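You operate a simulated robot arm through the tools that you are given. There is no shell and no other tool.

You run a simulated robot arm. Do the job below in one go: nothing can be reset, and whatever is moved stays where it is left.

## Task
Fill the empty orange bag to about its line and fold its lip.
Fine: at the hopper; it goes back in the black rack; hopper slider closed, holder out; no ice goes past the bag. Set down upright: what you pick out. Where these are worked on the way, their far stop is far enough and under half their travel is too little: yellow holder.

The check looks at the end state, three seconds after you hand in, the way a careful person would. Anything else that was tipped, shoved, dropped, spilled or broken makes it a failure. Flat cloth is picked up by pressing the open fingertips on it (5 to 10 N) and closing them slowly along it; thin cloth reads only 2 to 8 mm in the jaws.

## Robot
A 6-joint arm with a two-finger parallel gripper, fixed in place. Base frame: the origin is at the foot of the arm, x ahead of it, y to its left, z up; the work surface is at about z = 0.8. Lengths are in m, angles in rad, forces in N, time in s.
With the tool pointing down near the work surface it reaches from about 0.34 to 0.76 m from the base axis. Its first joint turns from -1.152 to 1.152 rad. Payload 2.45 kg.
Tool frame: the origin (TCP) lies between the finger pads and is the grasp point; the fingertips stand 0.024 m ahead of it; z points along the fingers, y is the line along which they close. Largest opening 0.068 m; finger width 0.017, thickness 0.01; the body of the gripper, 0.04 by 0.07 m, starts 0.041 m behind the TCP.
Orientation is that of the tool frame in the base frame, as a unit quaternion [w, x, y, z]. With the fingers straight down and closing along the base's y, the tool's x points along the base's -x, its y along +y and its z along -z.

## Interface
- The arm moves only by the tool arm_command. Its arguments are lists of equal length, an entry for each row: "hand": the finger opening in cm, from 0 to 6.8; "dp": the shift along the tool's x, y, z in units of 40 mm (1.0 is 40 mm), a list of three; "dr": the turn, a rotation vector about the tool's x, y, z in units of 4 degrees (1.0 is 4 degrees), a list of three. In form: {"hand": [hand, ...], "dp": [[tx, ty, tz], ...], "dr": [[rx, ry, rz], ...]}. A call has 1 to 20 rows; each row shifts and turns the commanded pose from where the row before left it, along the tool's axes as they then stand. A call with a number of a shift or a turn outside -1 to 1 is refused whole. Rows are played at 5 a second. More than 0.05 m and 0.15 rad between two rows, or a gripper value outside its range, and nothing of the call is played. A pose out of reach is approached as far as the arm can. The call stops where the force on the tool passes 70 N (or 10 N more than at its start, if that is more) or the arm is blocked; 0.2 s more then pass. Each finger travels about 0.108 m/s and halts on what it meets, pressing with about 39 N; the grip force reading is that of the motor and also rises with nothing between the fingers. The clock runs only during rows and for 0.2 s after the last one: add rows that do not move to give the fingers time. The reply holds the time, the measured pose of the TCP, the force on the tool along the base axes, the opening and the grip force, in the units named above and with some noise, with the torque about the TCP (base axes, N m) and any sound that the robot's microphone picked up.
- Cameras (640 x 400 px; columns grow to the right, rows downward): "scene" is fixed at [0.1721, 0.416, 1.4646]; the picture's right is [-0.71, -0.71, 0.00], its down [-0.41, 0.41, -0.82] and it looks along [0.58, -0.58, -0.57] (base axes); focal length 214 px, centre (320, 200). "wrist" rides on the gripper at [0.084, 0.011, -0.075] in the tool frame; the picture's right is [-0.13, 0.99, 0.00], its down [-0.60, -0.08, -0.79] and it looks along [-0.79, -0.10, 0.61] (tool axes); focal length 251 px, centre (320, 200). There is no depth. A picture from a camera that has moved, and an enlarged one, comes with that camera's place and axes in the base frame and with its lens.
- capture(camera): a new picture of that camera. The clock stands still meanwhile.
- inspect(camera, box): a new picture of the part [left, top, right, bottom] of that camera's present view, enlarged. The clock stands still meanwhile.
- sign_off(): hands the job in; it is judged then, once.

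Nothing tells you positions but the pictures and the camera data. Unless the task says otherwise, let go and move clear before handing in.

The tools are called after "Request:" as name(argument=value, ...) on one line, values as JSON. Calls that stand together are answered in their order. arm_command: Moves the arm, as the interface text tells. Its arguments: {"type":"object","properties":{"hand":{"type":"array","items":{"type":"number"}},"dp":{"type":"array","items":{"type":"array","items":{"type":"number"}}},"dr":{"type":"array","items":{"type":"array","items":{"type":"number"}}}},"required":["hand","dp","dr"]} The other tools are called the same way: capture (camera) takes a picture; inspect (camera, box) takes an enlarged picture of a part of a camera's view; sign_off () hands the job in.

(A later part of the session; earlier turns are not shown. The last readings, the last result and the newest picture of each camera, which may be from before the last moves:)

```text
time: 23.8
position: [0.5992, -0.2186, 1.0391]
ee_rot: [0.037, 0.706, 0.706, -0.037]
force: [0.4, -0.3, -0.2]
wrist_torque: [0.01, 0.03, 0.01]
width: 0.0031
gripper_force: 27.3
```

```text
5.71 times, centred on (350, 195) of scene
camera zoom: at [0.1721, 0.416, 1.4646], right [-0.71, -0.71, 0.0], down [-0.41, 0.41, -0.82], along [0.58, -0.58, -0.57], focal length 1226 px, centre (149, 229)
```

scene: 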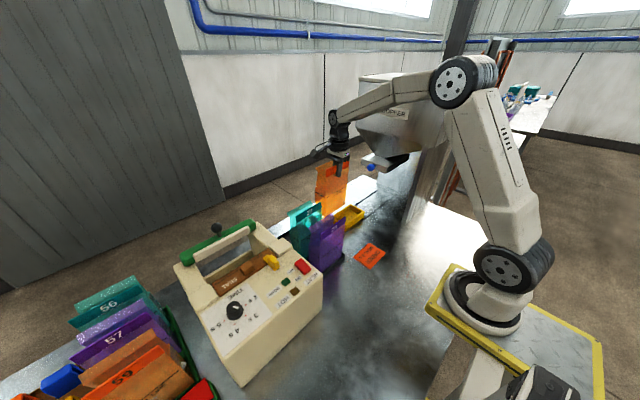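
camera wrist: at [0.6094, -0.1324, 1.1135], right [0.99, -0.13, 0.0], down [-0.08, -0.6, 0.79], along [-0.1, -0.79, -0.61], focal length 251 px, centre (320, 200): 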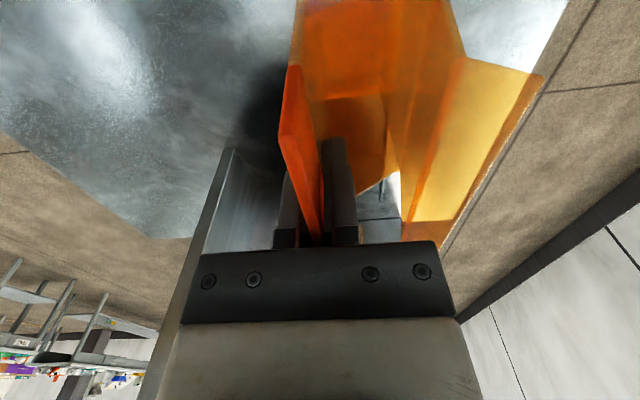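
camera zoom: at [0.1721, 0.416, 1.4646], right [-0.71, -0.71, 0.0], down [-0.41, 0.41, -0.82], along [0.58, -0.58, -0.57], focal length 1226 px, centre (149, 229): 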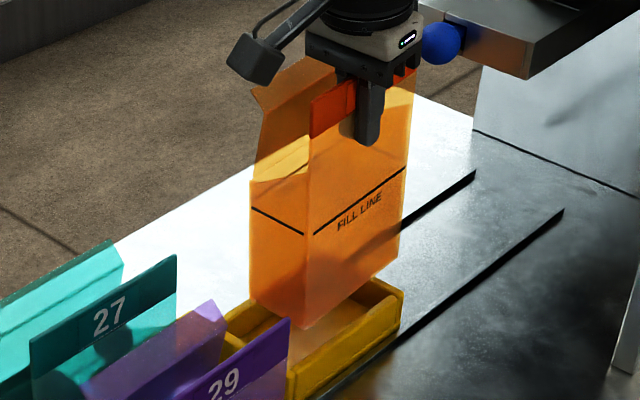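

Request:
arm_command(hand=[0, 0, 0], dp=[[0, 0, 0], [0, 0, 0], [0, 0, 0]], dr=[[0, 0.4, 0], [0, 0.4, 0], [0, 0, 0]])

Request:
inspect(camera="scene", box=[325, 200, 375, 240])

Request:
inspect(camera="scene", box=[310, 160, 390, 230])

```text
time: 24.6
position: [0.5979, -0.2163, 1.0382]
ee_rot: [0.017, 0.706, 0.707, -0.016]
force: [0.8, 0.0, -0.6]
wrist_torque: [0.02, -0.01, 0.01]
width: 0.0037
gripper_force: 27.2
```

```text
10.00 times, centred on (350, 220) of scene
camera zoom: at [0.1721, 0.416, 1.4646], right [-0.71, -0.71, 0.0], down [-0.41, 0.41, -0.82], along [0.58, -0.58, -0.57], focal length 2145 px, centre (20, 0)
```

zoom: 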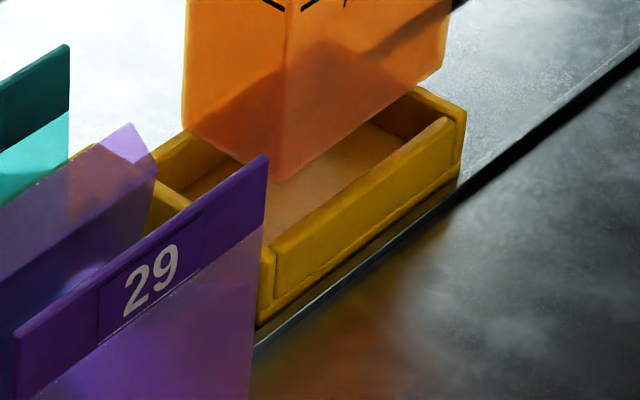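

```text
5.71 times, centred on (350, 195) of scene
camera zoom: at [0.1721, 0.416, 1.4646], right [-0.71, -0.71, 0.0], down [-0.41, 0.41, -0.82], along [0.58, -0.58, -0.57], focal length 1226 px, centre (149, 229)
```

zoom: 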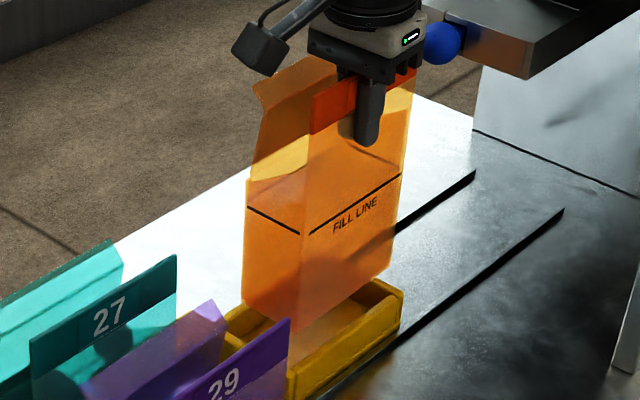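

Request:
arm_command(hand=[0, 0, 0, 0], dp=[[0.1, 0, 0], [0, 0, 0.2], [0, 0, 0.25], [0, 0, 0]], dr=[[0, 0, 0], [0, 0, 0], [0, 0, 0], [0, 0, 0]])

Request:
inspect(camera="scene", box=[325, 200, 375, 240])

```text
time: 25.6
position: [0.5981, -0.2135, 1.0205]
ee_rot: [0.017, 0.707, 0.707, -0.018]
force: [0.0, -0.4, 0.1]
wrist_torque: [0.0, 0.04, -0.01]
width: 0.0036
gripper_force: 26.5
```

```text
10.00 times, centred on (350, 220) of scene
camera zoom: at [0.1721, 0.416, 1.4646], right [-0.71, -0.71, 0.0], down [-0.41, 0.41, -0.82], along [0.58, -0.58, -0.57], focal length 2145 px, centre (20, 0)
```

zoom: 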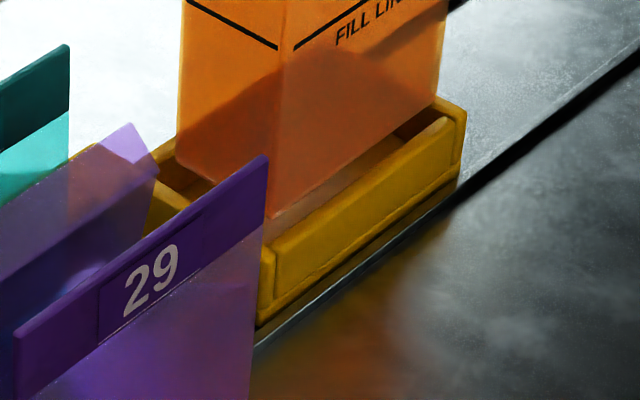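

Request:
arm_command(hand=[0, 0, 0, 0], dp=[[0.1, 0, 0], [0, 0, 0.2], [0, 0, 0.1], [0, 0, 0]], dr=[[0, 0, 0], [0, 0, 0], [0, 0, 0], [0, 0, 0]])

Request:
inspect(camera="scene", box=[325, 200, 375, 240])

```text
time: 26.6
position: [0.5989, -0.2108, 1.0078]
ee_rot: [0.017, 0.707, 0.707, -0.018]
force: [0.2, -0.3, 0.4]
wrist_torque: [0.05, -0.01, -0.05]
width: 0.0031
gripper_force: 27.6
```

```text
10.00 times, centred on (350, 220) of scene
camera zoom: at [0.1721, 0.416, 1.4646], right [-0.71, -0.71, 0.0], down [-0.41, 0.41, -0.82], along [0.58, -0.58, -0.57], focal length 2145 px, centre (20, 0)
```

zoom: 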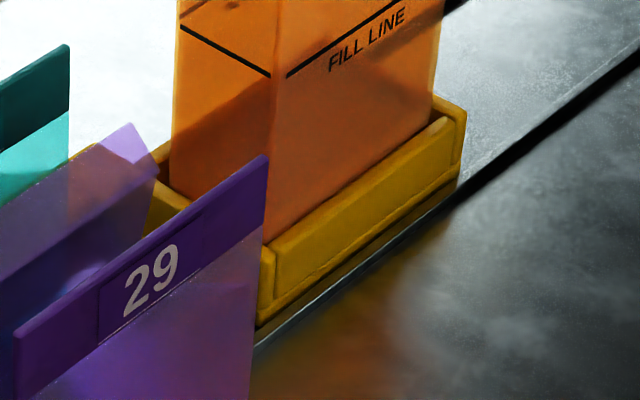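

Now it is below the rim with no contact force. Continue lowering gently to the floor.

Request:
arm_command(hand=[0, 0, 0, 0], dp=[[0, 0, 0.15], [0, 0, 0.1], [0, 0, 0.1], [0, 0, 0]], dr=[[0, 0, 0], [0, 0, 0], [0, 0, 0], [0, 0, 0]])

Request:
inspect(camera="scene", box=[325, 200, 375, 240])

```text
time: 27.6
position: [0.5978, -0.2103, 0.9928]
ee_rot: [0.017, 0.707, 0.707, -0.018]
force: [0.4, -0.1, -0.1]
wrist_torque: [-0.02, 0.04, 0.01]
width: 0.0034
gripper_force: 27.4
```

```text
10.00 times, centred on (350, 220) of scene
camera zoom: at [0.1721, 0.416, 1.4646], right [-0.71, -0.71, 0.0], down [-0.41, 0.41, -0.82], along [0.58, -0.58, -0.57], focal length 2145 px, centre (20, 0)
```

zoom: 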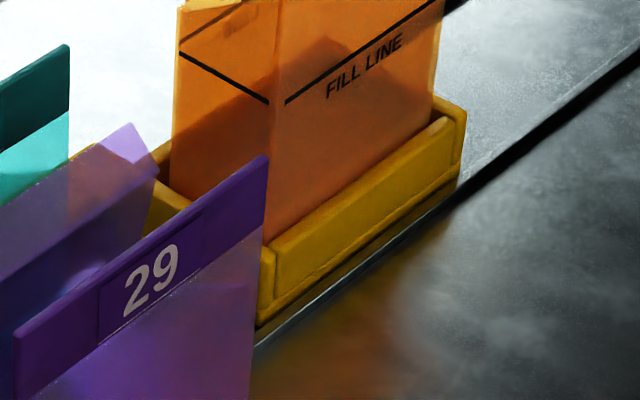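

Request:
arm_command(hand=[0, 0, 0, 0], dp=[[0, 0, 0.08], [0, 0, 0.08], [0, 0, 0.08], [0, 0, 0]], dr=[[0, 0, 0], [0, 0, 0], [0, 0, 0], [0, 0, 0]])

Request:
capture(camera="wrist")

```text
time: 28.6
position: [0.5992, -0.2104, 0.9853]
ee_rot: [0.017, 0.707, 0.707, -0.017]
force: [0.0, -0.5, 0.1]
wrist_torque: [-0.01, 0.01, -0.01]
width: 0.0031
gripper_force: 27.1
```

```text
taken
camera wrist: at [0.6097, -0.1231, 1.0553], right [0.99, -0.13, 0.01], down [-0.08, -0.56, 0.82], along [-0.1, -0.82, -0.57], focal length 251 px, centre (320, 200)
```

wrist: 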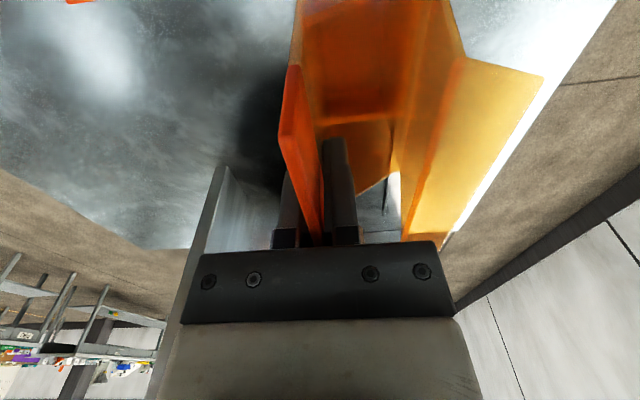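

Request:
arm_command(hand=[0, 0, 0, 0], dp=[[0, 0, 0.06], [0, 0, 0.06], [0, 0, 0.06], [0, 0, 0]], dr=[[0, 0, 0], [0, 0, 0], [0, 0, 0], [0, 0, 0]])

```text
time: 29.6
position: [0.5985, -0.2117, 0.9786]
ee_rot: [0.019, 0.707, 0.707, -0.016]
force: [-0.4, -2.3, 14.8]
wrist_torque: [-0.1, -0.05, 0.0]
width: 0.003
gripper_force: 27.1
```

Request:
arm_command(hand=[1, 2, 3, 3, 3], dp=[[0, 0, 0], [0, 0, 0], [0, 0, 0], [0, 0, 0], [0, 0, 0]], dr=[[0, 0, 0], [0, 0, 0], [0, 0, 0], [0, 0, 0], [0, 0, 0]])

Request:
capture(camera="wrist")

Request:
inspect(camera="scene", box=[310, 160, 390, 240])

```text
time: 30.8
position: [0.5986, -0.2109, 0.9764]
ee_rot: [0.017, 0.706, 0.707, -0.018]
force: [0.0, 0.3, 0.0]
wrist_torque: [-0.02, -0.01, -0.01]
width: 0.0301
gripper_force: 0.1
```

```text
taken
camera wrist: at [0.6096, -0.1233, 1.0478], right [0.99, -0.13, 0.01], down [-0.08, -0.56, 0.82], along [-0.1, -0.82, -0.57], focal length 251 px, centre (320, 200)
```

wrist: 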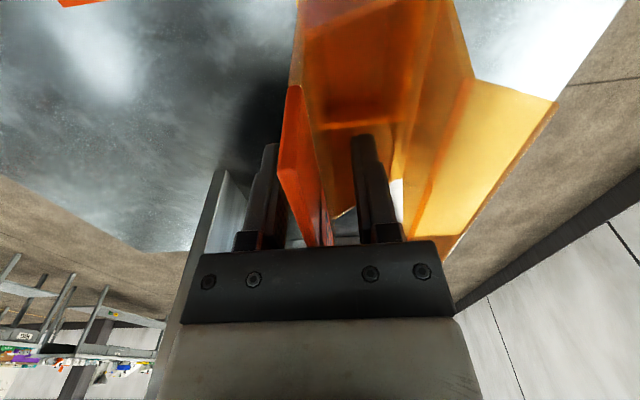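

```text
5.00 times, centred on (350, 200) of scene
camera zoom: at [0.1721, 0.416, 1.4646], right [-0.71, -0.71, 0.0], down [-0.41, 0.41, -0.82], along [0.58, -0.58, -0.57], focal length 1072 px, centre (170, 200)
```

zoom: 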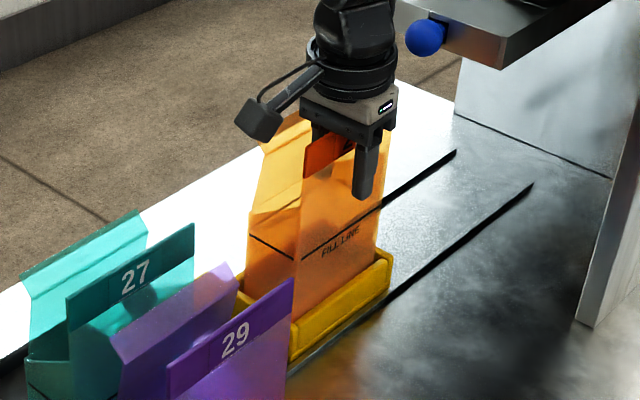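

Request:
arm_command(hand=[3, 3, 3, 3, 3, 3], dp=[[0, 0, -0.4], [0, 0, -0.6], [0, 0, -0.6], [0, 0, -0.8], [0, 0, -0.8], [0.5, 0, -0.5]], dr=[[0, 0, 0], [0, 0, 0], [0, 0, 0], [0, 0.35, 0], [0, 0.35, 0], [0, 0, 0]])

Request:
capture(camera="wrist")

Request:
inspect(camera="scene", box=[310, 140, 430, 240])

```text
time: 32.2
position: [0.5985, -0.1855, 1.1262]
ee_rot: [0.0, 0.707, 0.707, 0.001]
force: [-0.1, -0.7, -0.3]
wrist_torque: [0.01, 0.0, 0.0]
width: 0.0299
gripper_force: 0.0
```

```text
taken
camera wrist: at [0.6095, -0.1016, 1.2008], right [0.99, -0.13, 0.0], down [-0.08, -0.6, 0.79], along [-0.1, -0.79, -0.61], focal length 251 px, centre (320, 200)
```

wrist: 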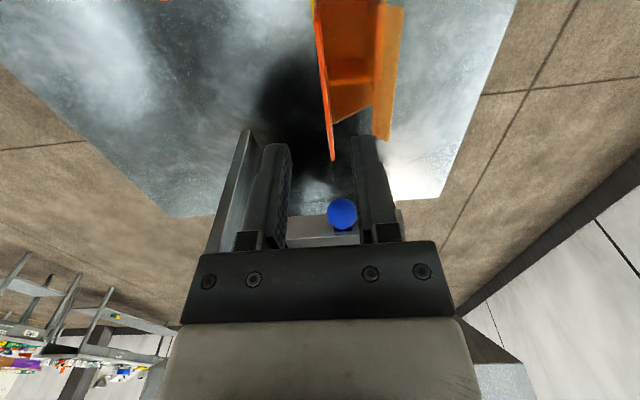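

```text
4.00 times, centred on (370, 190) of scene
camera zoom: at [0.1721, 0.416, 1.4646], right [-0.71, -0.71, 0.0], down [-0.41, 0.41, -0.82], along [0.58, -0.58, -0.57], focal length 858 px, centre (120, 240)
```

zoom: 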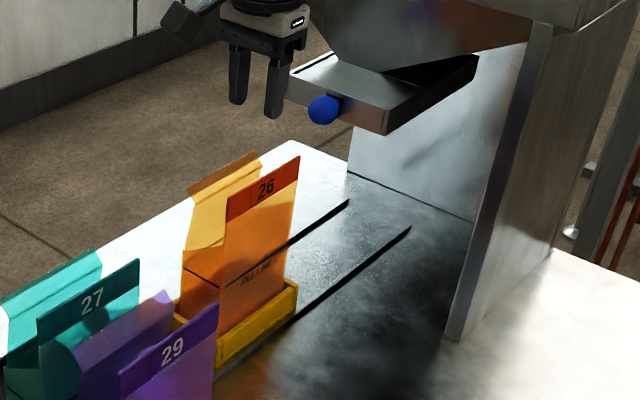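

The bag stands in the holder. Next I'll go over the holder's black knob, at about (0.70, -0.07, 0.86), and look down at it.

Request:
arm_command(hand=[4, 5, 5.5, 5.5, 5.5], dp=[[0.735, 0.635, 0], [0.735, 0.635, 0], [0.735, 0.635, 0], [0.735, 0.635, 0], [0, 0, 0]], dr=[[0, 0, 0], [0, 0, 0], [0, 0, 0], [0, 0, 0], [0, 0, 0]])

Request:
capture(camera="wrist")

Request:
inspect(camera="scene", box=[270, 150, 390, 250])

```text
time: 33.4
position: [0.6998, -0.0683, 1.1248]
ee_rot: [0.0, 0.707, 0.707, 0.0]
force: [0.9, 0.0, 0.1]
wrist_torque: [0.05, 0.03, 0.0]
width: 0.0552
gripper_force: 0.2
```

```text
taken
camera wrist: at [0.7114, 0.0156, 1.1998], right [0.99, -0.13, 0.0], down [-0.08, -0.6, 0.79], along [-0.1, -0.79, -0.61], focal length 251 px, centre (320, 200)
```

wrist: 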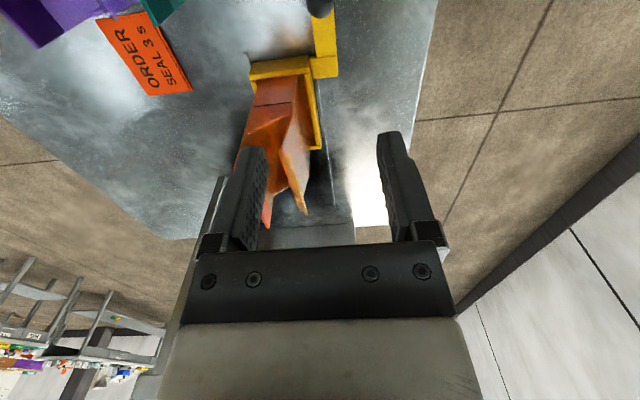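

```text
4.00 times, centred on (330, 200) of scene
camera zoom: at [0.1721, 0.416, 1.4646], right [-0.71, -0.71, 0.0], down [-0.41, 0.41, -0.82], along [0.58, -0.58, -0.57], focal length 858 px, centre (280, 200)
```

zoom: 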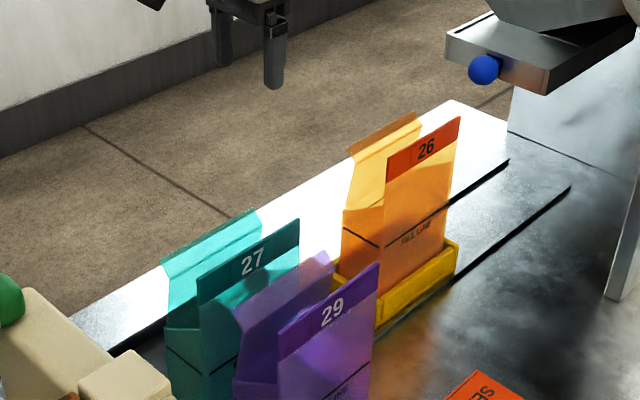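

Request:
arm_command(hand=[5.5, 5.5, 5.5, 5.5, 5.5, 5.5, 5.5], dp=[[-0.08, 0.02, 0.8], [0, 0, 0.8], [0, 0, 0.8], [0, 0, 0.8], [0, 0, 0.8], [0, 0, 0.8], [0, 0, 0]], dr=[[0, 0, 0], [0, 0, 0], [0, 0, 0], [0, 0, 0], [0, 0, 0], [0, 0, 0], [0, 0, 0]])

Request:
capture(camera="wrist")

```text
time: 35.0
position: [0.7, -0.0699, 0.9328]
ee_rot: [0.0, 0.707, 0.707, 0.0]
force: [-0.3, 0.0, 0.1]
wrist_torque: [0.02, 0.0, -0.01]
width: 0.0549
gripper_force: 0.0
```

```text
taken
camera wrist: at [0.7126, 0.0131, 1.0084], right [0.99, -0.13, 0.0], down [-0.08, -0.6, 0.79], along [-0.1, -0.79, -0.61], focal length 251 px, centre (320, 200)
```

wrist: 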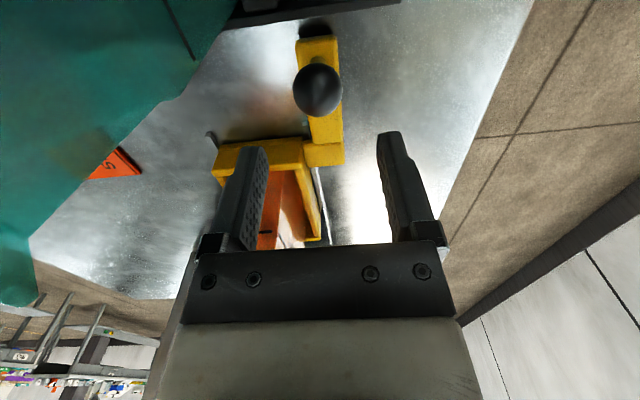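

Request:
arm_command(hand=[5.5, 5.5, 5.5, 5.5, 4.5, 3.5, 2.5, 2, 2], dp=[[-0.07, 0.02, 0.6], [0, 0, 0.6], [0, 0, 0.6], [0, 0, 0], [0, 0, 0], [0, 0, 0], [0, 0, 0], [0, 0, 0], [0, 0, 0]], dr=[[0, 0, 0], [0, 0, 0], [0, 0, 0], [0, 0, 0], [0, 0, 0], [0, 0, 0], [0, 0, 0], [0, 0, 0], [0, 0, 0]])

Request:
capture(camera="wrist")

```text
time: 37.0
position: [0.7003, -0.0759, 0.8605]
ee_rot: [-0.002, 0.707, 0.707, -0.001]
force: [-14.7, 0.5, 3.0]
wrist_torque: [0.07, 0.2, 0.07]
width: 0.0316
gripper_force: 45.1
```

```text
taken
camera wrist: at [0.7115, 0.0096, 0.9358], right [0.99, -0.13, 0.0], down [-0.08, -0.6, 0.79], along [-0.1, -0.79, -0.61], focal length 251 px, centre (320, 200)
```

wrist: 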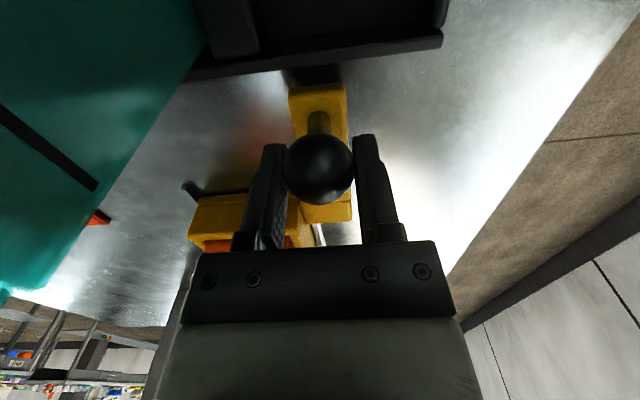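

Request:
arm_command(hand=[2, 2], dp=[[0, -0.05, 0], [0, 0, 0]], dr=[[0, 0, 0], [0, 0, 0]])

```text
time: 37.6
position: [0.7004, -0.0748, 0.8599]
ee_rot: [0.001, 0.707, 0.707, 0.001]
force: [-1.0, 0.1, -7.6]
wrist_torque: [0.09, -0.21, -0.05]
width: 0.0315
gripper_force: 45.1
```

Gripped the knob. I'll push the holder toward -y under the hopper, in stages, watching the bag's clearance below the slider tray.

Request:
arm_command(hand=[2, 2, 2, 2, 2], dp=[[-0.3, 0, 0], [-0.4, 0, 0], [-0.4, 0, 0], [-0.4, 0, 0], [0, 0, 0]], dr=[[0, 0, 0], [0, 0, 0], [0, 0, 0], [0, 0, 0], [0, 0, 0]])

Request:
inspect(camera="scene", box=[310, 130, 430, 240])

Request:
capture(camera="wrist")

```text
time: 38.8
position: [0.7003, -0.1337, 0.8608]
ee_rot: [-0.001, 0.707, 0.707, 0.0]
force: [-7.9, -0.6, -2.0]
wrist_torque: [0.14, 0.17, 0.1]
width: 0.0312
gripper_force: 44.5
```

```text
3.64 times, centred on (370, 185) of scene
camera zoom: at [0.172, 0.416, 1.4646], right [-0.71, -0.71, 0.0], down [-0.41, 0.41, -0.82], along [0.58, -0.58, -0.57], focal length 780 px, centre (138, 254)
```

zoom: 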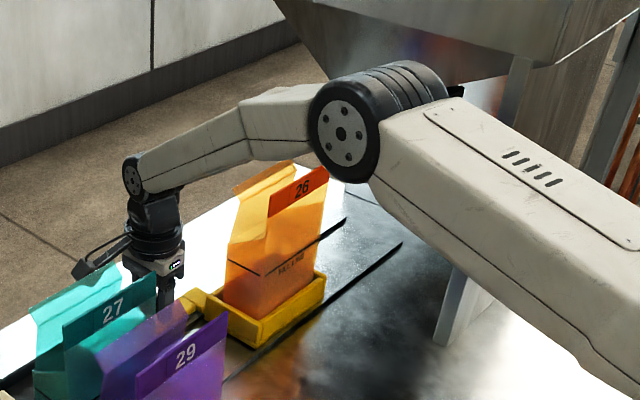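

```text
taken
camera wrist: at [0.7113, -0.0504, 0.9358], right [0.99, -0.13, 0.0], down [-0.08, -0.6, 0.79], along [-0.1, -0.79, -0.61], focal length 251 px, centre (320, 200)
```

wrist: 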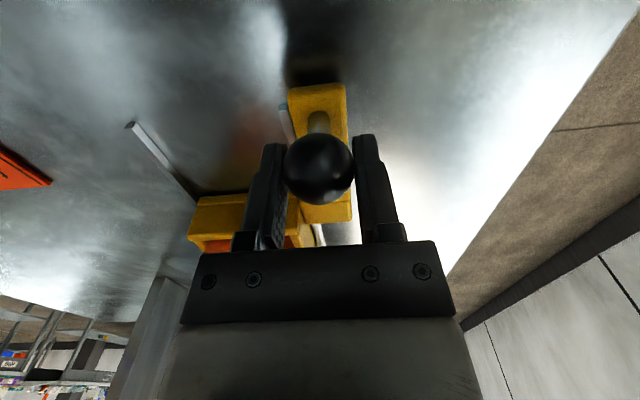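

The holder slides freely. Before going further, I'll lean the hand back (wrist toward +y) around the knob so that it stays clear of the hopper's slider tray.

Request:
arm_command(hand=[2, 2, 2, 2, 2, 2, 2], dp=[[0, 0, 0], [0, 0, 0], [0, 0, 0], [0, 0, 0], [0, 0, 0], [0, 0, 0], [0, 0, 0]], dr=[[0, -1, 0], [0, -1, 0], [0, -1, 0], [0, -1, 0], [0, -1, 0], [0, 0, 0], [0, 0, 0]])

Request:
capture(camera="scene")

Request:
capture(camera="wrist")

```text
time: 40.4
position: [0.6997, -0.1343, 0.8613]
ee_rot: [0.124, 0.696, 0.697, -0.123]
force: [-5.3, -0.4, 2.3]
wrist_torque: [-0.37, -0.08, -0.23]
width: 0.0314
gripper_force: 44.1
```

```text
taken
```

scene: 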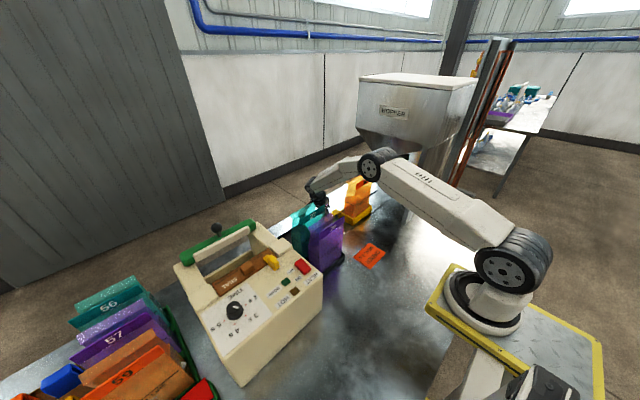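

```text
taken
camera wrist: at [0.7111, -0.0296, 0.9035], right [0.99, -0.12, 0.05], down [-0.08, -0.29, 0.95], along [-0.1, -0.95, -0.3], focal length 251 px, centre (320, 200)
```

wrist: 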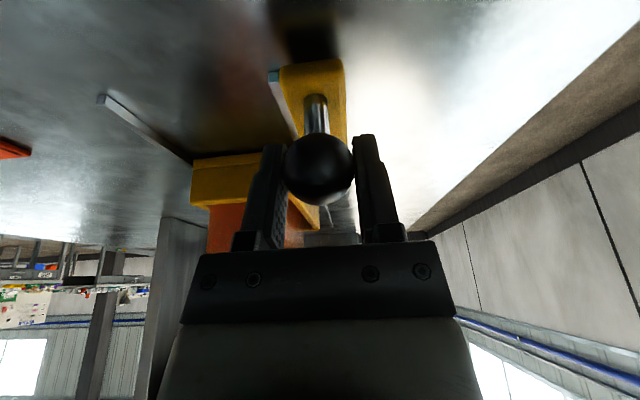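

Request:
arm_command(hand=[2, 2, 2, 2, 2], dp=[[-0.37, 0, 0.137], [-0.47, 0, 0.171], [-0.47, 0, 0.171], [-0.47, 0, 0.171], [0, 0, 0]], dr=[[0, 0, 0], [0, 0, 0], [0, 0, 0], [0, 0, 0], [0, 0, 0]])

Request:
inspect(camera="scene", box=[300, 130, 420, 240])

Request:
capture(camera="wrist")

```text
time: 41.6
position: [0.7009, -0.2113, 0.8616]
ee_rot: [0.124, 0.696, 0.696, -0.122]
force: [-0.2, 1.2, 6.4]
wrist_torque: [0.06, 0.0, 0.21]
width: 0.0314
gripper_force: 44.4
```

```text
3.64 times, centred on (360, 185) of scene
camera zoom: at [0.172, 0.416, 1.4646], right [-0.71, -0.71, 0.0], down [-0.41, 0.41, -0.82], along [0.58, -0.58, -0.57], focal length 780 px, centre (174, 254)
```

zoom: 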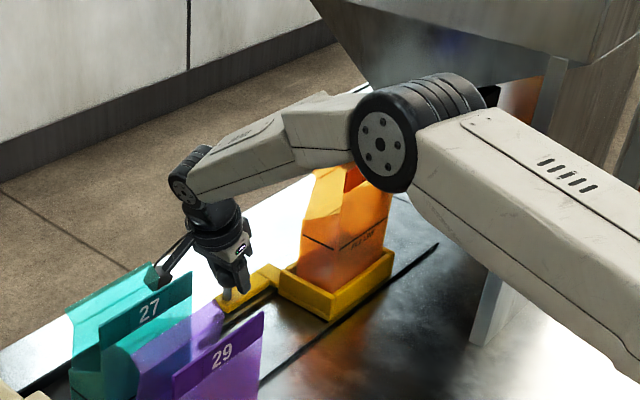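

```text
taken
camera wrist: at [0.711, -0.1057, 0.9036], right [0.99, -0.12, 0.05], down [-0.08, -0.3, 0.95], along [-0.1, -0.95, -0.3], focal length 251 px, centre (320, 200)
```

wrist: 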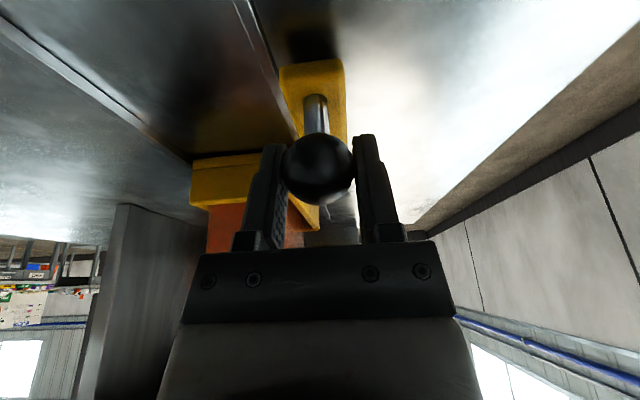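

Request:
arm_command(hand=[2, 2, 2, 2], dp=[[-0.47, 0, 0.171], [-0.47, 0, 0.171], [-0.47, 0, 0.171], [0, 0, 0]], dr=[[0, 0, 0], [0, 0, 0], [0, 0, 0], [0, 0, 0]])

Request:
inspect(camera="scene", box=[300, 130, 420, 240])

```text
time: 42.6
position: [0.6989, -0.2702, 0.8617]
ee_rot: [0.122, 0.698, 0.695, -0.122]
force: [1.7, 0.2, 8.2]
wrist_torque: [0.24, -0.07, -0.06]
width: 0.0313
gripper_force: 44.3
```

```text
3.64 times, centred on (360, 185) of scene
camera zoom: at [0.172, 0.4161, 1.4646], right [-0.71, -0.71, 0.0], down [-0.41, 0.41, -0.82], along [0.58, -0.58, -0.57], focal length 780 px, centre (174, 254)
```

zoom: 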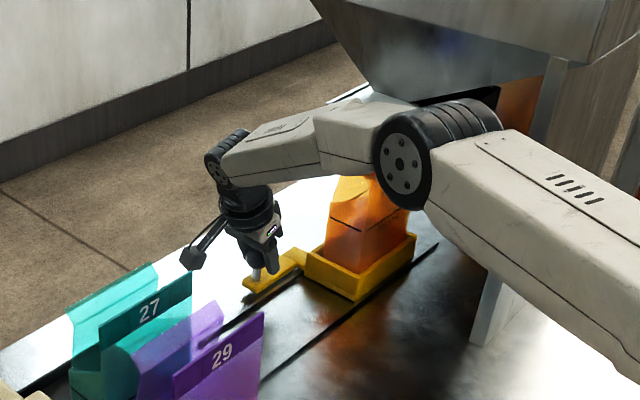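

Request:
arm_command(hand=[2, 2, 2], dp=[[-0.47, 0, 0.171], [-0.47, 0, 0.171], [0, 0, 0]], dr=[[0, 0, 0], [0, 0, 0], [0, 0, 0]])

Request:
inspect(camera="scene", box=[300, 130, 420, 240])

Request:
capture(camera="wrist")

```text
time: 43.4
position: [0.7004, -0.31, 0.8617]
ee_rot: [0.124, 0.696, 0.697, -0.122]
force: [4.4, -1.3, 7.0]
wrist_torque: [0.27, -0.12, -0.06]
width: 0.0314
gripper_force: 44.6
```

```text
3.64 times, centred on (360, 185) of scene
camera zoom: at [0.1721, 0.416, 1.4646], right [-0.71, -0.71, 0.0], down [-0.41, 0.41, -0.82], along [0.58, -0.58, -0.57], focal length 780 px, centre (174, 254)
```

zoom: 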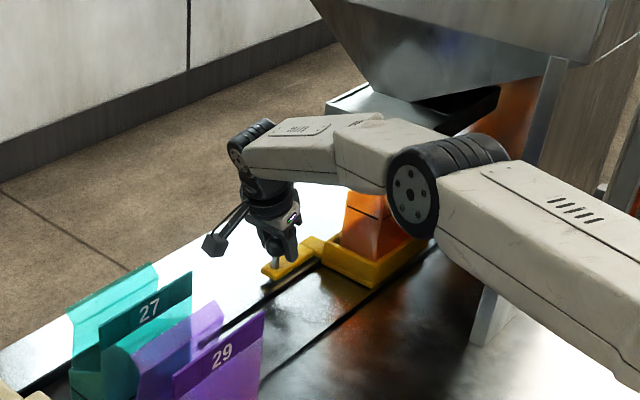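

```text
taken
camera wrist: at [0.7111, -0.2058, 0.9035], right [0.99, -0.12, 0.05], down [-0.08, -0.3, 0.95], along [-0.1, -0.95, -0.3], focal length 251 px, centre (320, 200)
```

wrist: 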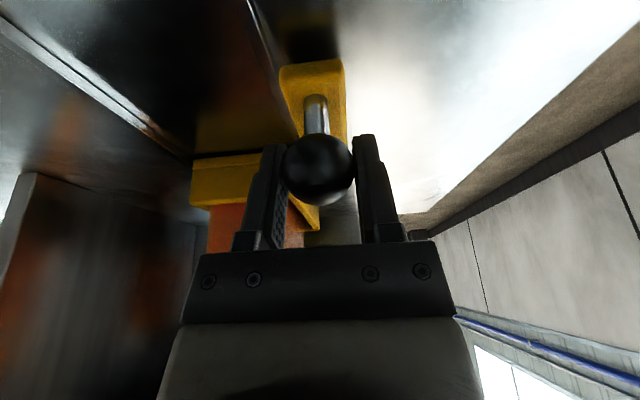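

Request:
arm_command(hand=[2, 2, 2], dp=[[-0.235, 0, 0.085], [-0.235, 0, 0.085], [0, 0, 0]], dr=[[0, 0, 0], [0, 0, 0], [0, 0, 0]])

```text
time: 44.2
position: [0.6977, -0.3311, 0.8609]
ee_rot: [0.123, 0.696, 0.696, -0.124]
force: [0.2, -0.9, 1.1]
wrist_torque: [-0.02, 0.01, -0.02]
width: 0.02
gripper_force: 0.1
```

Request:
capture(camera="wrist")

Request:
inspect(camera="scene", box=[300, 130, 420, 240])

```text
taken
camera wrist: at [0.7097, -0.2265, 0.9025], right [0.99, -0.12, 0.04], down [-0.08, -0.3, 0.95], along [-0.1, -0.95, -0.3], focal length 251 px, centre (320, 200)
```

wrist: 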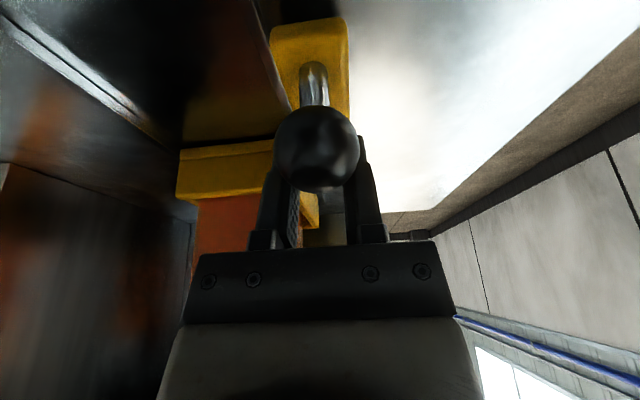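

```text
3.64 times, centred on (360, 185) of scene
camera zoom: at [0.1722, 0.4159, 1.4646], right [-0.71, -0.71, 0.0], down [-0.41, 0.41, -0.82], along [0.58, -0.58, -0.57], focal length 780 px, centre (174, 254)
```

zoom: 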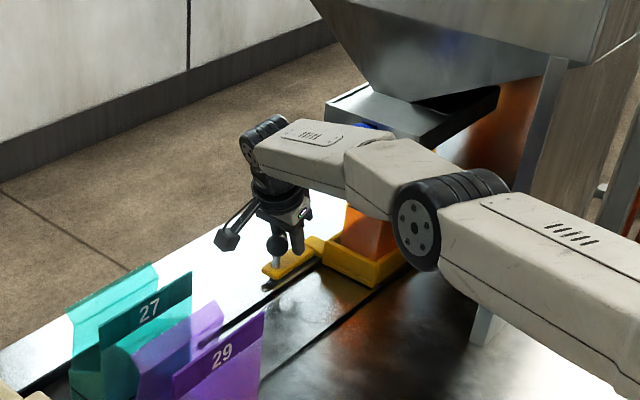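

The holder went to its far stop (about 0.24 m of travel), and the fingers slipped past the knob. I'll open, back off toward +y around the knob, rise and straighten.

Request:
arm_command(hand=[3.5, 5.5, 5.5, 5.5, 5.5, 5.5, 5.5, 5.5, 5.5], dp=[[0, 0, 0], [0, 0, 0], [0.2, 0.05, -0.075], [0.47, 0, -0.171], [0, 0, -0.5], [0, 0, -0.5], [0, 0, -0.7], [0, 0, -0.7], [0, 0, -0.7]], dr=[[0, 0, 0], [0, 0, 0], [0, 0, 0], [0, 0, 0], [0, 0, 0], [0, 0, 0], [0, 0, 0], [0, 0, 0], [0, 0, 0]])

Request:
capture(camera="scene")

Request:
capture(camera="wrist")

```text
time: 46.2
position: [0.7003, -0.2597, 0.9784]
ee_rot: [0.122, 0.697, 0.696, -0.123]
force: [-0.3, -0.3, 0.0]
wrist_torque: [0.0, 0.0, -0.02]
width: 0.055
gripper_force: 0.0
```

```text
taken
```

scene: 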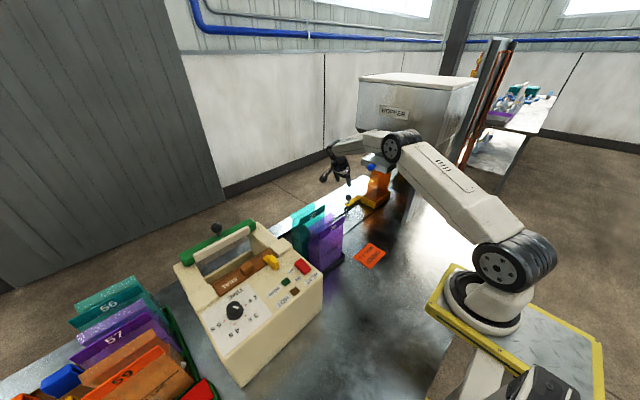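

```text
taken
camera wrist: at [0.7127, -0.1542, 1.0198], right [0.99, -0.12, 0.04], down [-0.08, -0.3, 0.95], along [-0.1, -0.95, -0.3], focal length 251 px, centre (320, 200)
```

wrist: 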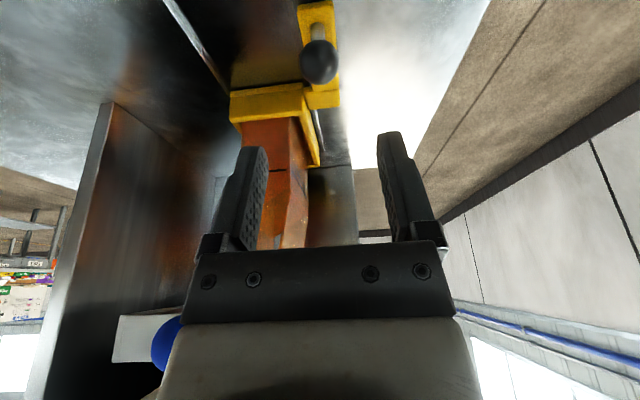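

Request:
arm_command(hand=[5.5, 5.5, 5.5, 5.5, 5.5, 5.5, 5.5], dp=[[0.4, 0, -0.6], [0.4, 0, -0.6], [0.5, -0.3, -0.6], [0.5, -0.4, -0.4], [0.5, -0.4, -0.4], [0, -0.4, -0.3], [0, 0, 0]], dr=[[0, 0, 0], [0, 1, 0], [0, 1, 0], [0, 1, 0], [0, 1, 0], [0, 1, 0], [0, 0, 0]])

Request:
capture(camera="scene")

Request:
inspect(camera="scene", box=[320, 120, 440, 220])

Request:
capture(camera="wrist")

```text
time: 47.8
position: [0.6426, -0.1411, 1.0668]
ee_rot: [0.0, 0.707, 0.707, 0.001]
force: [-0.6, -0.3, 0.3]
wrist_torque: [0.0, 0.01, -0.01]
width: 0.0551
gripper_force: 0.1
```

```text
taken
```

scene: 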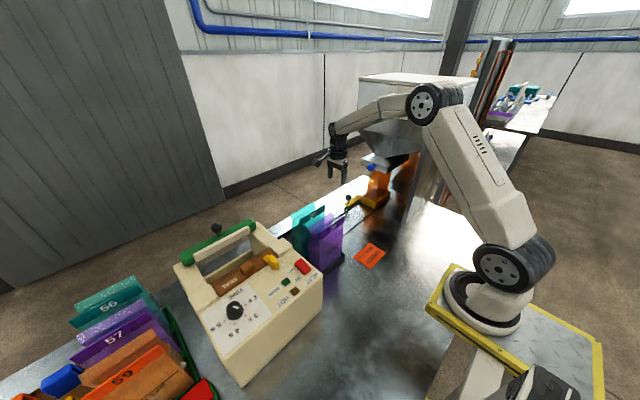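

```text
4.00 times, centred on (380, 170) of scene
camera zoom: at [0.1721, 0.416, 1.4646], right [-0.71, -0.71, 0.0], down [-0.41, 0.41, -0.82], along [0.58, -0.58, -0.57], focal length 858 px, centre (80, 320)
```

zoom: 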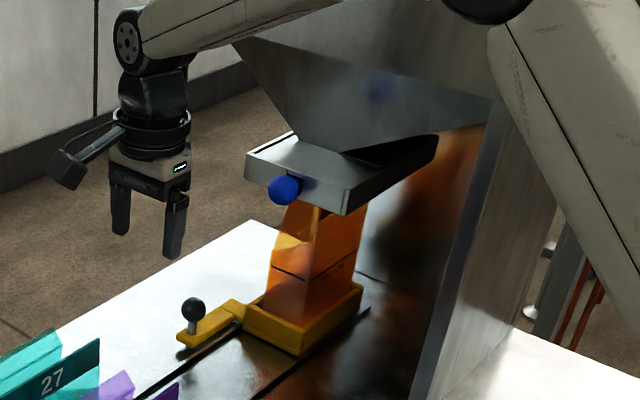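

```text
taken
camera wrist: at [0.6529, -0.057, 1.1418], right [0.99, -0.13, 0.0], down [-0.08, -0.6, 0.79], along [-0.1, -0.79, -0.61], focal length 251 px, centre (320, 200)
```

wrist: 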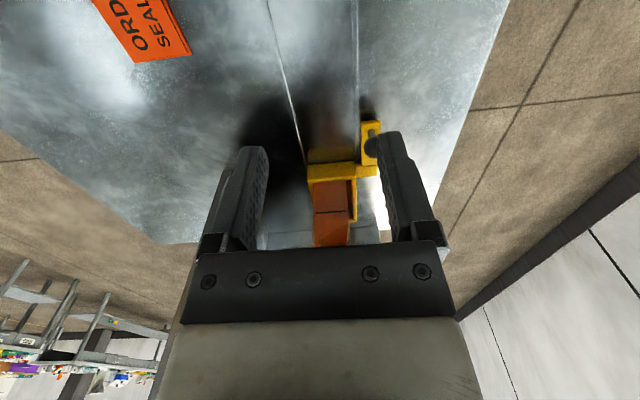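

The bag stands under the outlet with its fill line visible from the scene camera. Next is the blue slider ball; I'll lean the hand again and approach it from +y to locate it precisely.

Request:
arm_command(hand=[5.5, 5.5, 5.5, 5.5, 5.5, 5.5], dp=[[0, -0.2, -0.3], [0, -0.2, -0.3], [-0.2, -0.2, 0], [-0.2, -0.2, 0], [-0.2, -0.05, 0], [0, 0, 0]], dr=[[0, -1, 0], [0, -1, 0], [0, -1, 0], [0, -1, 0], [0, -1, 0], [0, 0, 0]])

Request:
capture(camera="wrist")

Request:
inspect(camera="scene", box=[320, 120, 440, 220])

```text
time: 49.2
position: [0.6051, -0.1631, 1.0958]
ee_rot: [0.123, 0.696, 0.697, -0.123]
force: [0.0, 0.6, 0.2]
wrist_torque: [0.0, 0.05, -0.01]
width: 0.055
gripper_force: 0.1
```

```text
taken
camera wrist: at [0.6184, -0.0589, 1.1369], right [0.99, -0.12, 0.04], down [-0.08, -0.3, 0.95], along [-0.1, -0.95, -0.3], focal length 251 px, centre (320, 200)
```

wrist: 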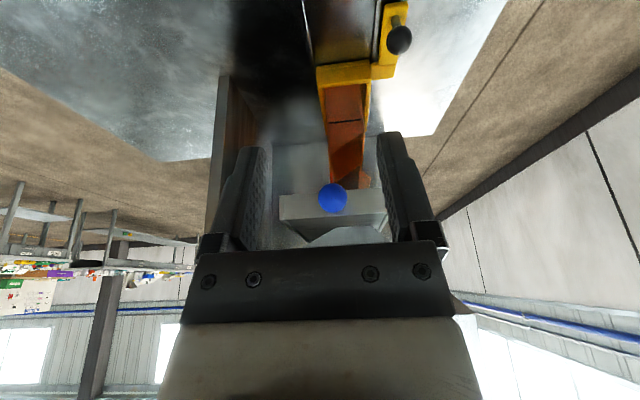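

```text
4.00 times, centred on (380, 170) of scene
camera zoom: at [0.1721, 0.416, 1.4646], right [-0.71, -0.71, 0.0], down [-0.41, 0.41, -0.82], along [0.58, -0.58, -0.57], focal length 858 px, centre (80, 320)
```

zoom: 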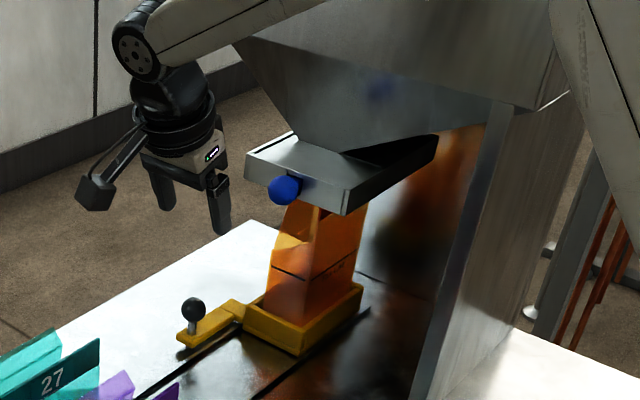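

Request:
arm_command(hand=[5.5, 5.5, 5.5, 5.5, 5.5, 5.5], dp=[[-0.476, 0, 0.402], [-0.476, 0, 0.402], [-0.476, 0, 0.402], [-0.476, 0, 0.402], [-0.476, 0, 0.402], [0, 0, 0]], dr=[[0, 0, 0], [0, 0, 0], [0, 0, 0], [0, 0, 0], [0, 0, 0], [0, 0, 0]])

Request:
capture(camera="wrist")

Request:
inspect(camera="scene", box=[320, 120, 440, 220])

```text
time: 50.6
position: [0.6076, -0.2796, 1.0506]
ee_rot: [0.122, 0.696, 0.696, -0.123]
force: [-0.1, -0.1, 0.5]
wrist_torque: [0.0, 0.0, 0.01]
width: 0.0553
gripper_force: 0.0
```

```text
taken
camera wrist: at [0.6186, -0.1752, 1.0934], right [0.99, -0.12, 0.04], down [-0.08, -0.3, 0.95], along [-0.1, -0.95, -0.3], focal length 251 px, centre (320, 200)
```

wrist: 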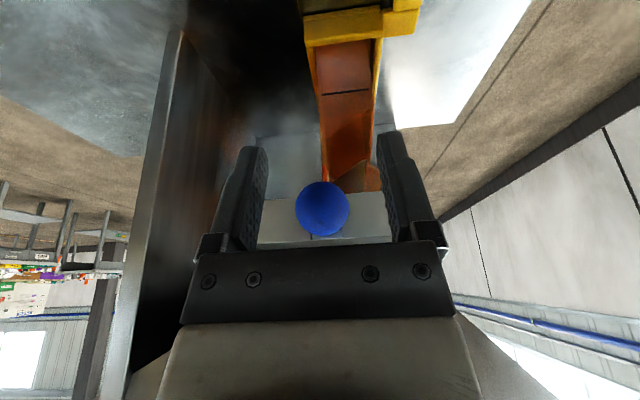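

```text
4.00 times, centred on (380, 170) of scene
camera zoom: at [0.1721, 0.416, 1.4646], right [-0.71, -0.71, 0.0], down [-0.41, 0.41, -0.82], along [0.58, -0.58, -0.57], focal length 858 px, centre (80, 320)
```

zoom: 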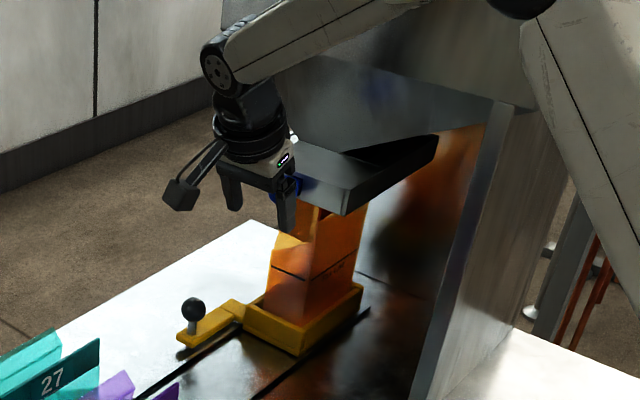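

Request:
arm_command(hand=[5.5, 5.5, 5.5, 5.5, 4.5, 3.8, 3, 2, 2], dp=[[-0.32, -0.025, 0.09], [-0.32, -0.025, 0.09], [-0.32, -0.025, 0.09], [0, 0, 0], [0, 0, 0], [0, 0, 0], [0, 0, 0], [0, 0, 0], [0, 0, 0]], dr=[[0, 0, 0], [0, 0, 0], [0, 0, 0], [0, 0, 0], [0, 0, 0], [0, 0, 0], [0, 0, 0], [0, 0, 0], [0, 0, 0]])

Request:
capture(camera="wrist")

Request:
inspect(camera="scene", box=[320, 120, 440, 220])

```text
time: 52.6
position: [0.6037, -0.3195, 1.0548]
ee_rot: [0.123, 0.696, 0.696, -0.122]
force: [-1.7, 0.8, 0.4]
wrist_torque: [0.0, -0.03, -0.01]
width: 0.0307
gripper_force: 44.6
```

```text
taken
camera wrist: at [0.6152, -0.215, 1.0965], right [0.99, -0.12, 0.04], down [-0.08, -0.3, 0.95], along [-0.1, -0.95, -0.3], focal length 251 px, centre (320, 200)
```

wrist: 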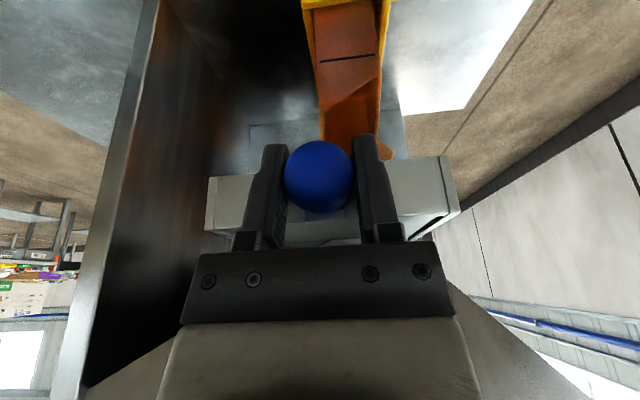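

```text
4.00 times, centred on (380, 170) of scene
camera zoom: at [0.172, 0.416, 1.4646], right [-0.71, -0.71, 0.0], down [-0.41, 0.41, -0.82], along [0.58, -0.58, -0.57], focal length 858 px, centre (80, 320)
```

zoom: 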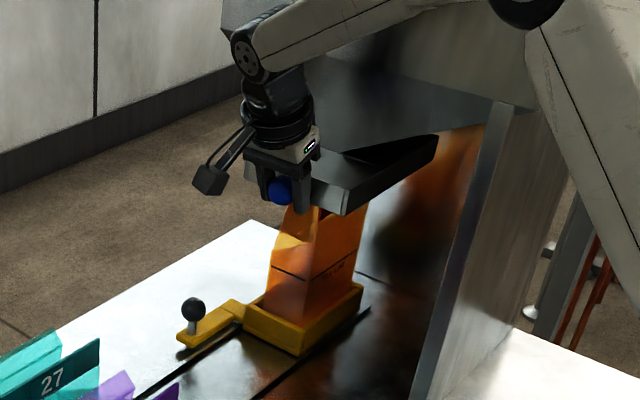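

The ball is gripped. I'll pull it a little toward +y and check force, sound and flow.

Request:
arm_command(hand=[2], dp=[[0.235, 0, -0.0855]], dr=[[0, 0, 0]])

Request:
inspect(camera="scene", box=[350, 150, 430, 220])

```text
time: 53.0
position: [0.6032, -0.3095, 1.0554]
ee_rot: [0.122, 0.697, 0.696, -0.123]
force: [-7.3, -2.3, 0.3]
wrist_torque: [-0.13, -0.07, 0.05]
width: 0.0312
gripper_force: 44.4
```

```text
5.71 times, centred on (390, 185) of scene
camera zoom: at [0.1719, 0.416, 1.4646], right [-0.71, -0.71, 0.0], down [-0.41, 0.41, -0.82], along [0.58, -0.58, -0.57], focal length 1226 px, centre (-80, 286)
```

zoom: 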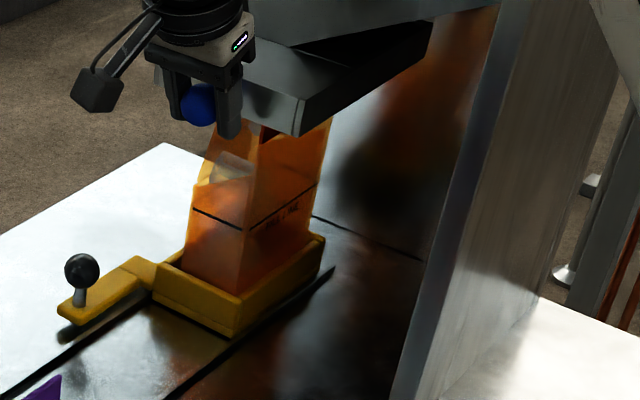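

Request:
arm_command(hand=[2], dp=[[0.235, 0, -0.0855]], dr=[[0, 0, 0]])

Request:
inspect(camera="scene", box=[350, 150, 430, 220])

Request:
capture(camera="wrist")

```text
time: 53.4
position: [0.6052, -0.3003, 1.0539]
ee_rot: [0.122, 0.697, 0.696, -0.124]
force: [-6.4, -1.2, 1.3]
wrist_torque: [0.02, 0.12, -0.07]
width: 0.0309
gripper_force: 44.1
```

```text
5.71 times, centred on (390, 185) of scene
camera zoom: at [0.1719, 0.416, 1.4646], right [-0.71, -0.71, 0.0], down [-0.41, 0.41, -0.82], along [0.58, -0.58, -0.57], focal length 1226 px, centre (-80, 286)
```

zoom: 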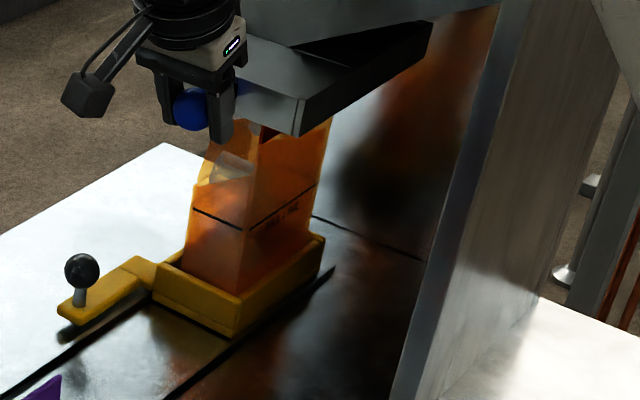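

```text
taken
camera wrist: at [0.6153, -0.1952, 1.0965], right [0.99, -0.12, 0.04], down [-0.08, -0.3, 0.95], along [-0.1, -0.95, -0.3], focal length 251 px, centre (320, 200)
```

wrist: 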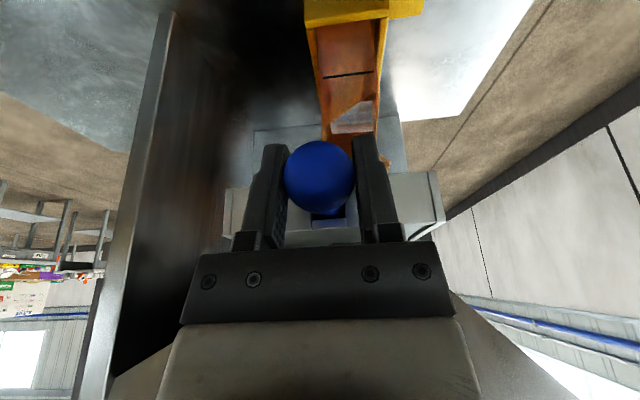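

Request:
inspect(camera="scene", box=[362, 165, 398, 200])

Request:
inspect(camera="wrist", box=[290, 0, 420, 170])

```text
11.43 times, centred on (380, 182) of scene
camera zoom: at [0.1719, 0.416, 1.4646], right [-0.71, -0.71, 0.0], down [-0.41, 0.41, -0.82], along [0.58, -0.58, -0.57], focal length 2451 px, centre (-366, 400)
```

zoom: 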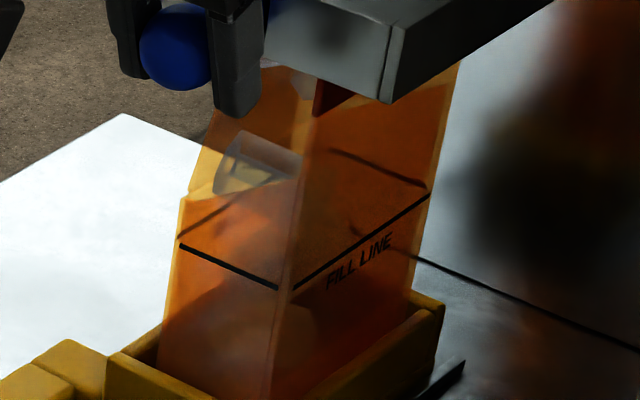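

```text
2.35 times, centred on (355, 85) of wrist
camera zoom: at [0.6153, -0.1952, 1.0965], right [0.99, -0.12, 0.04], down [-0.08, -0.3, 0.95], along [-0.1, -0.95, -0.3], focal length 592 px, centre (238, 471)
```

zoom: 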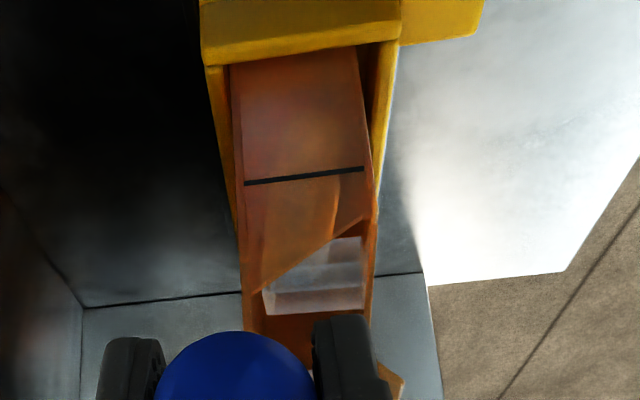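

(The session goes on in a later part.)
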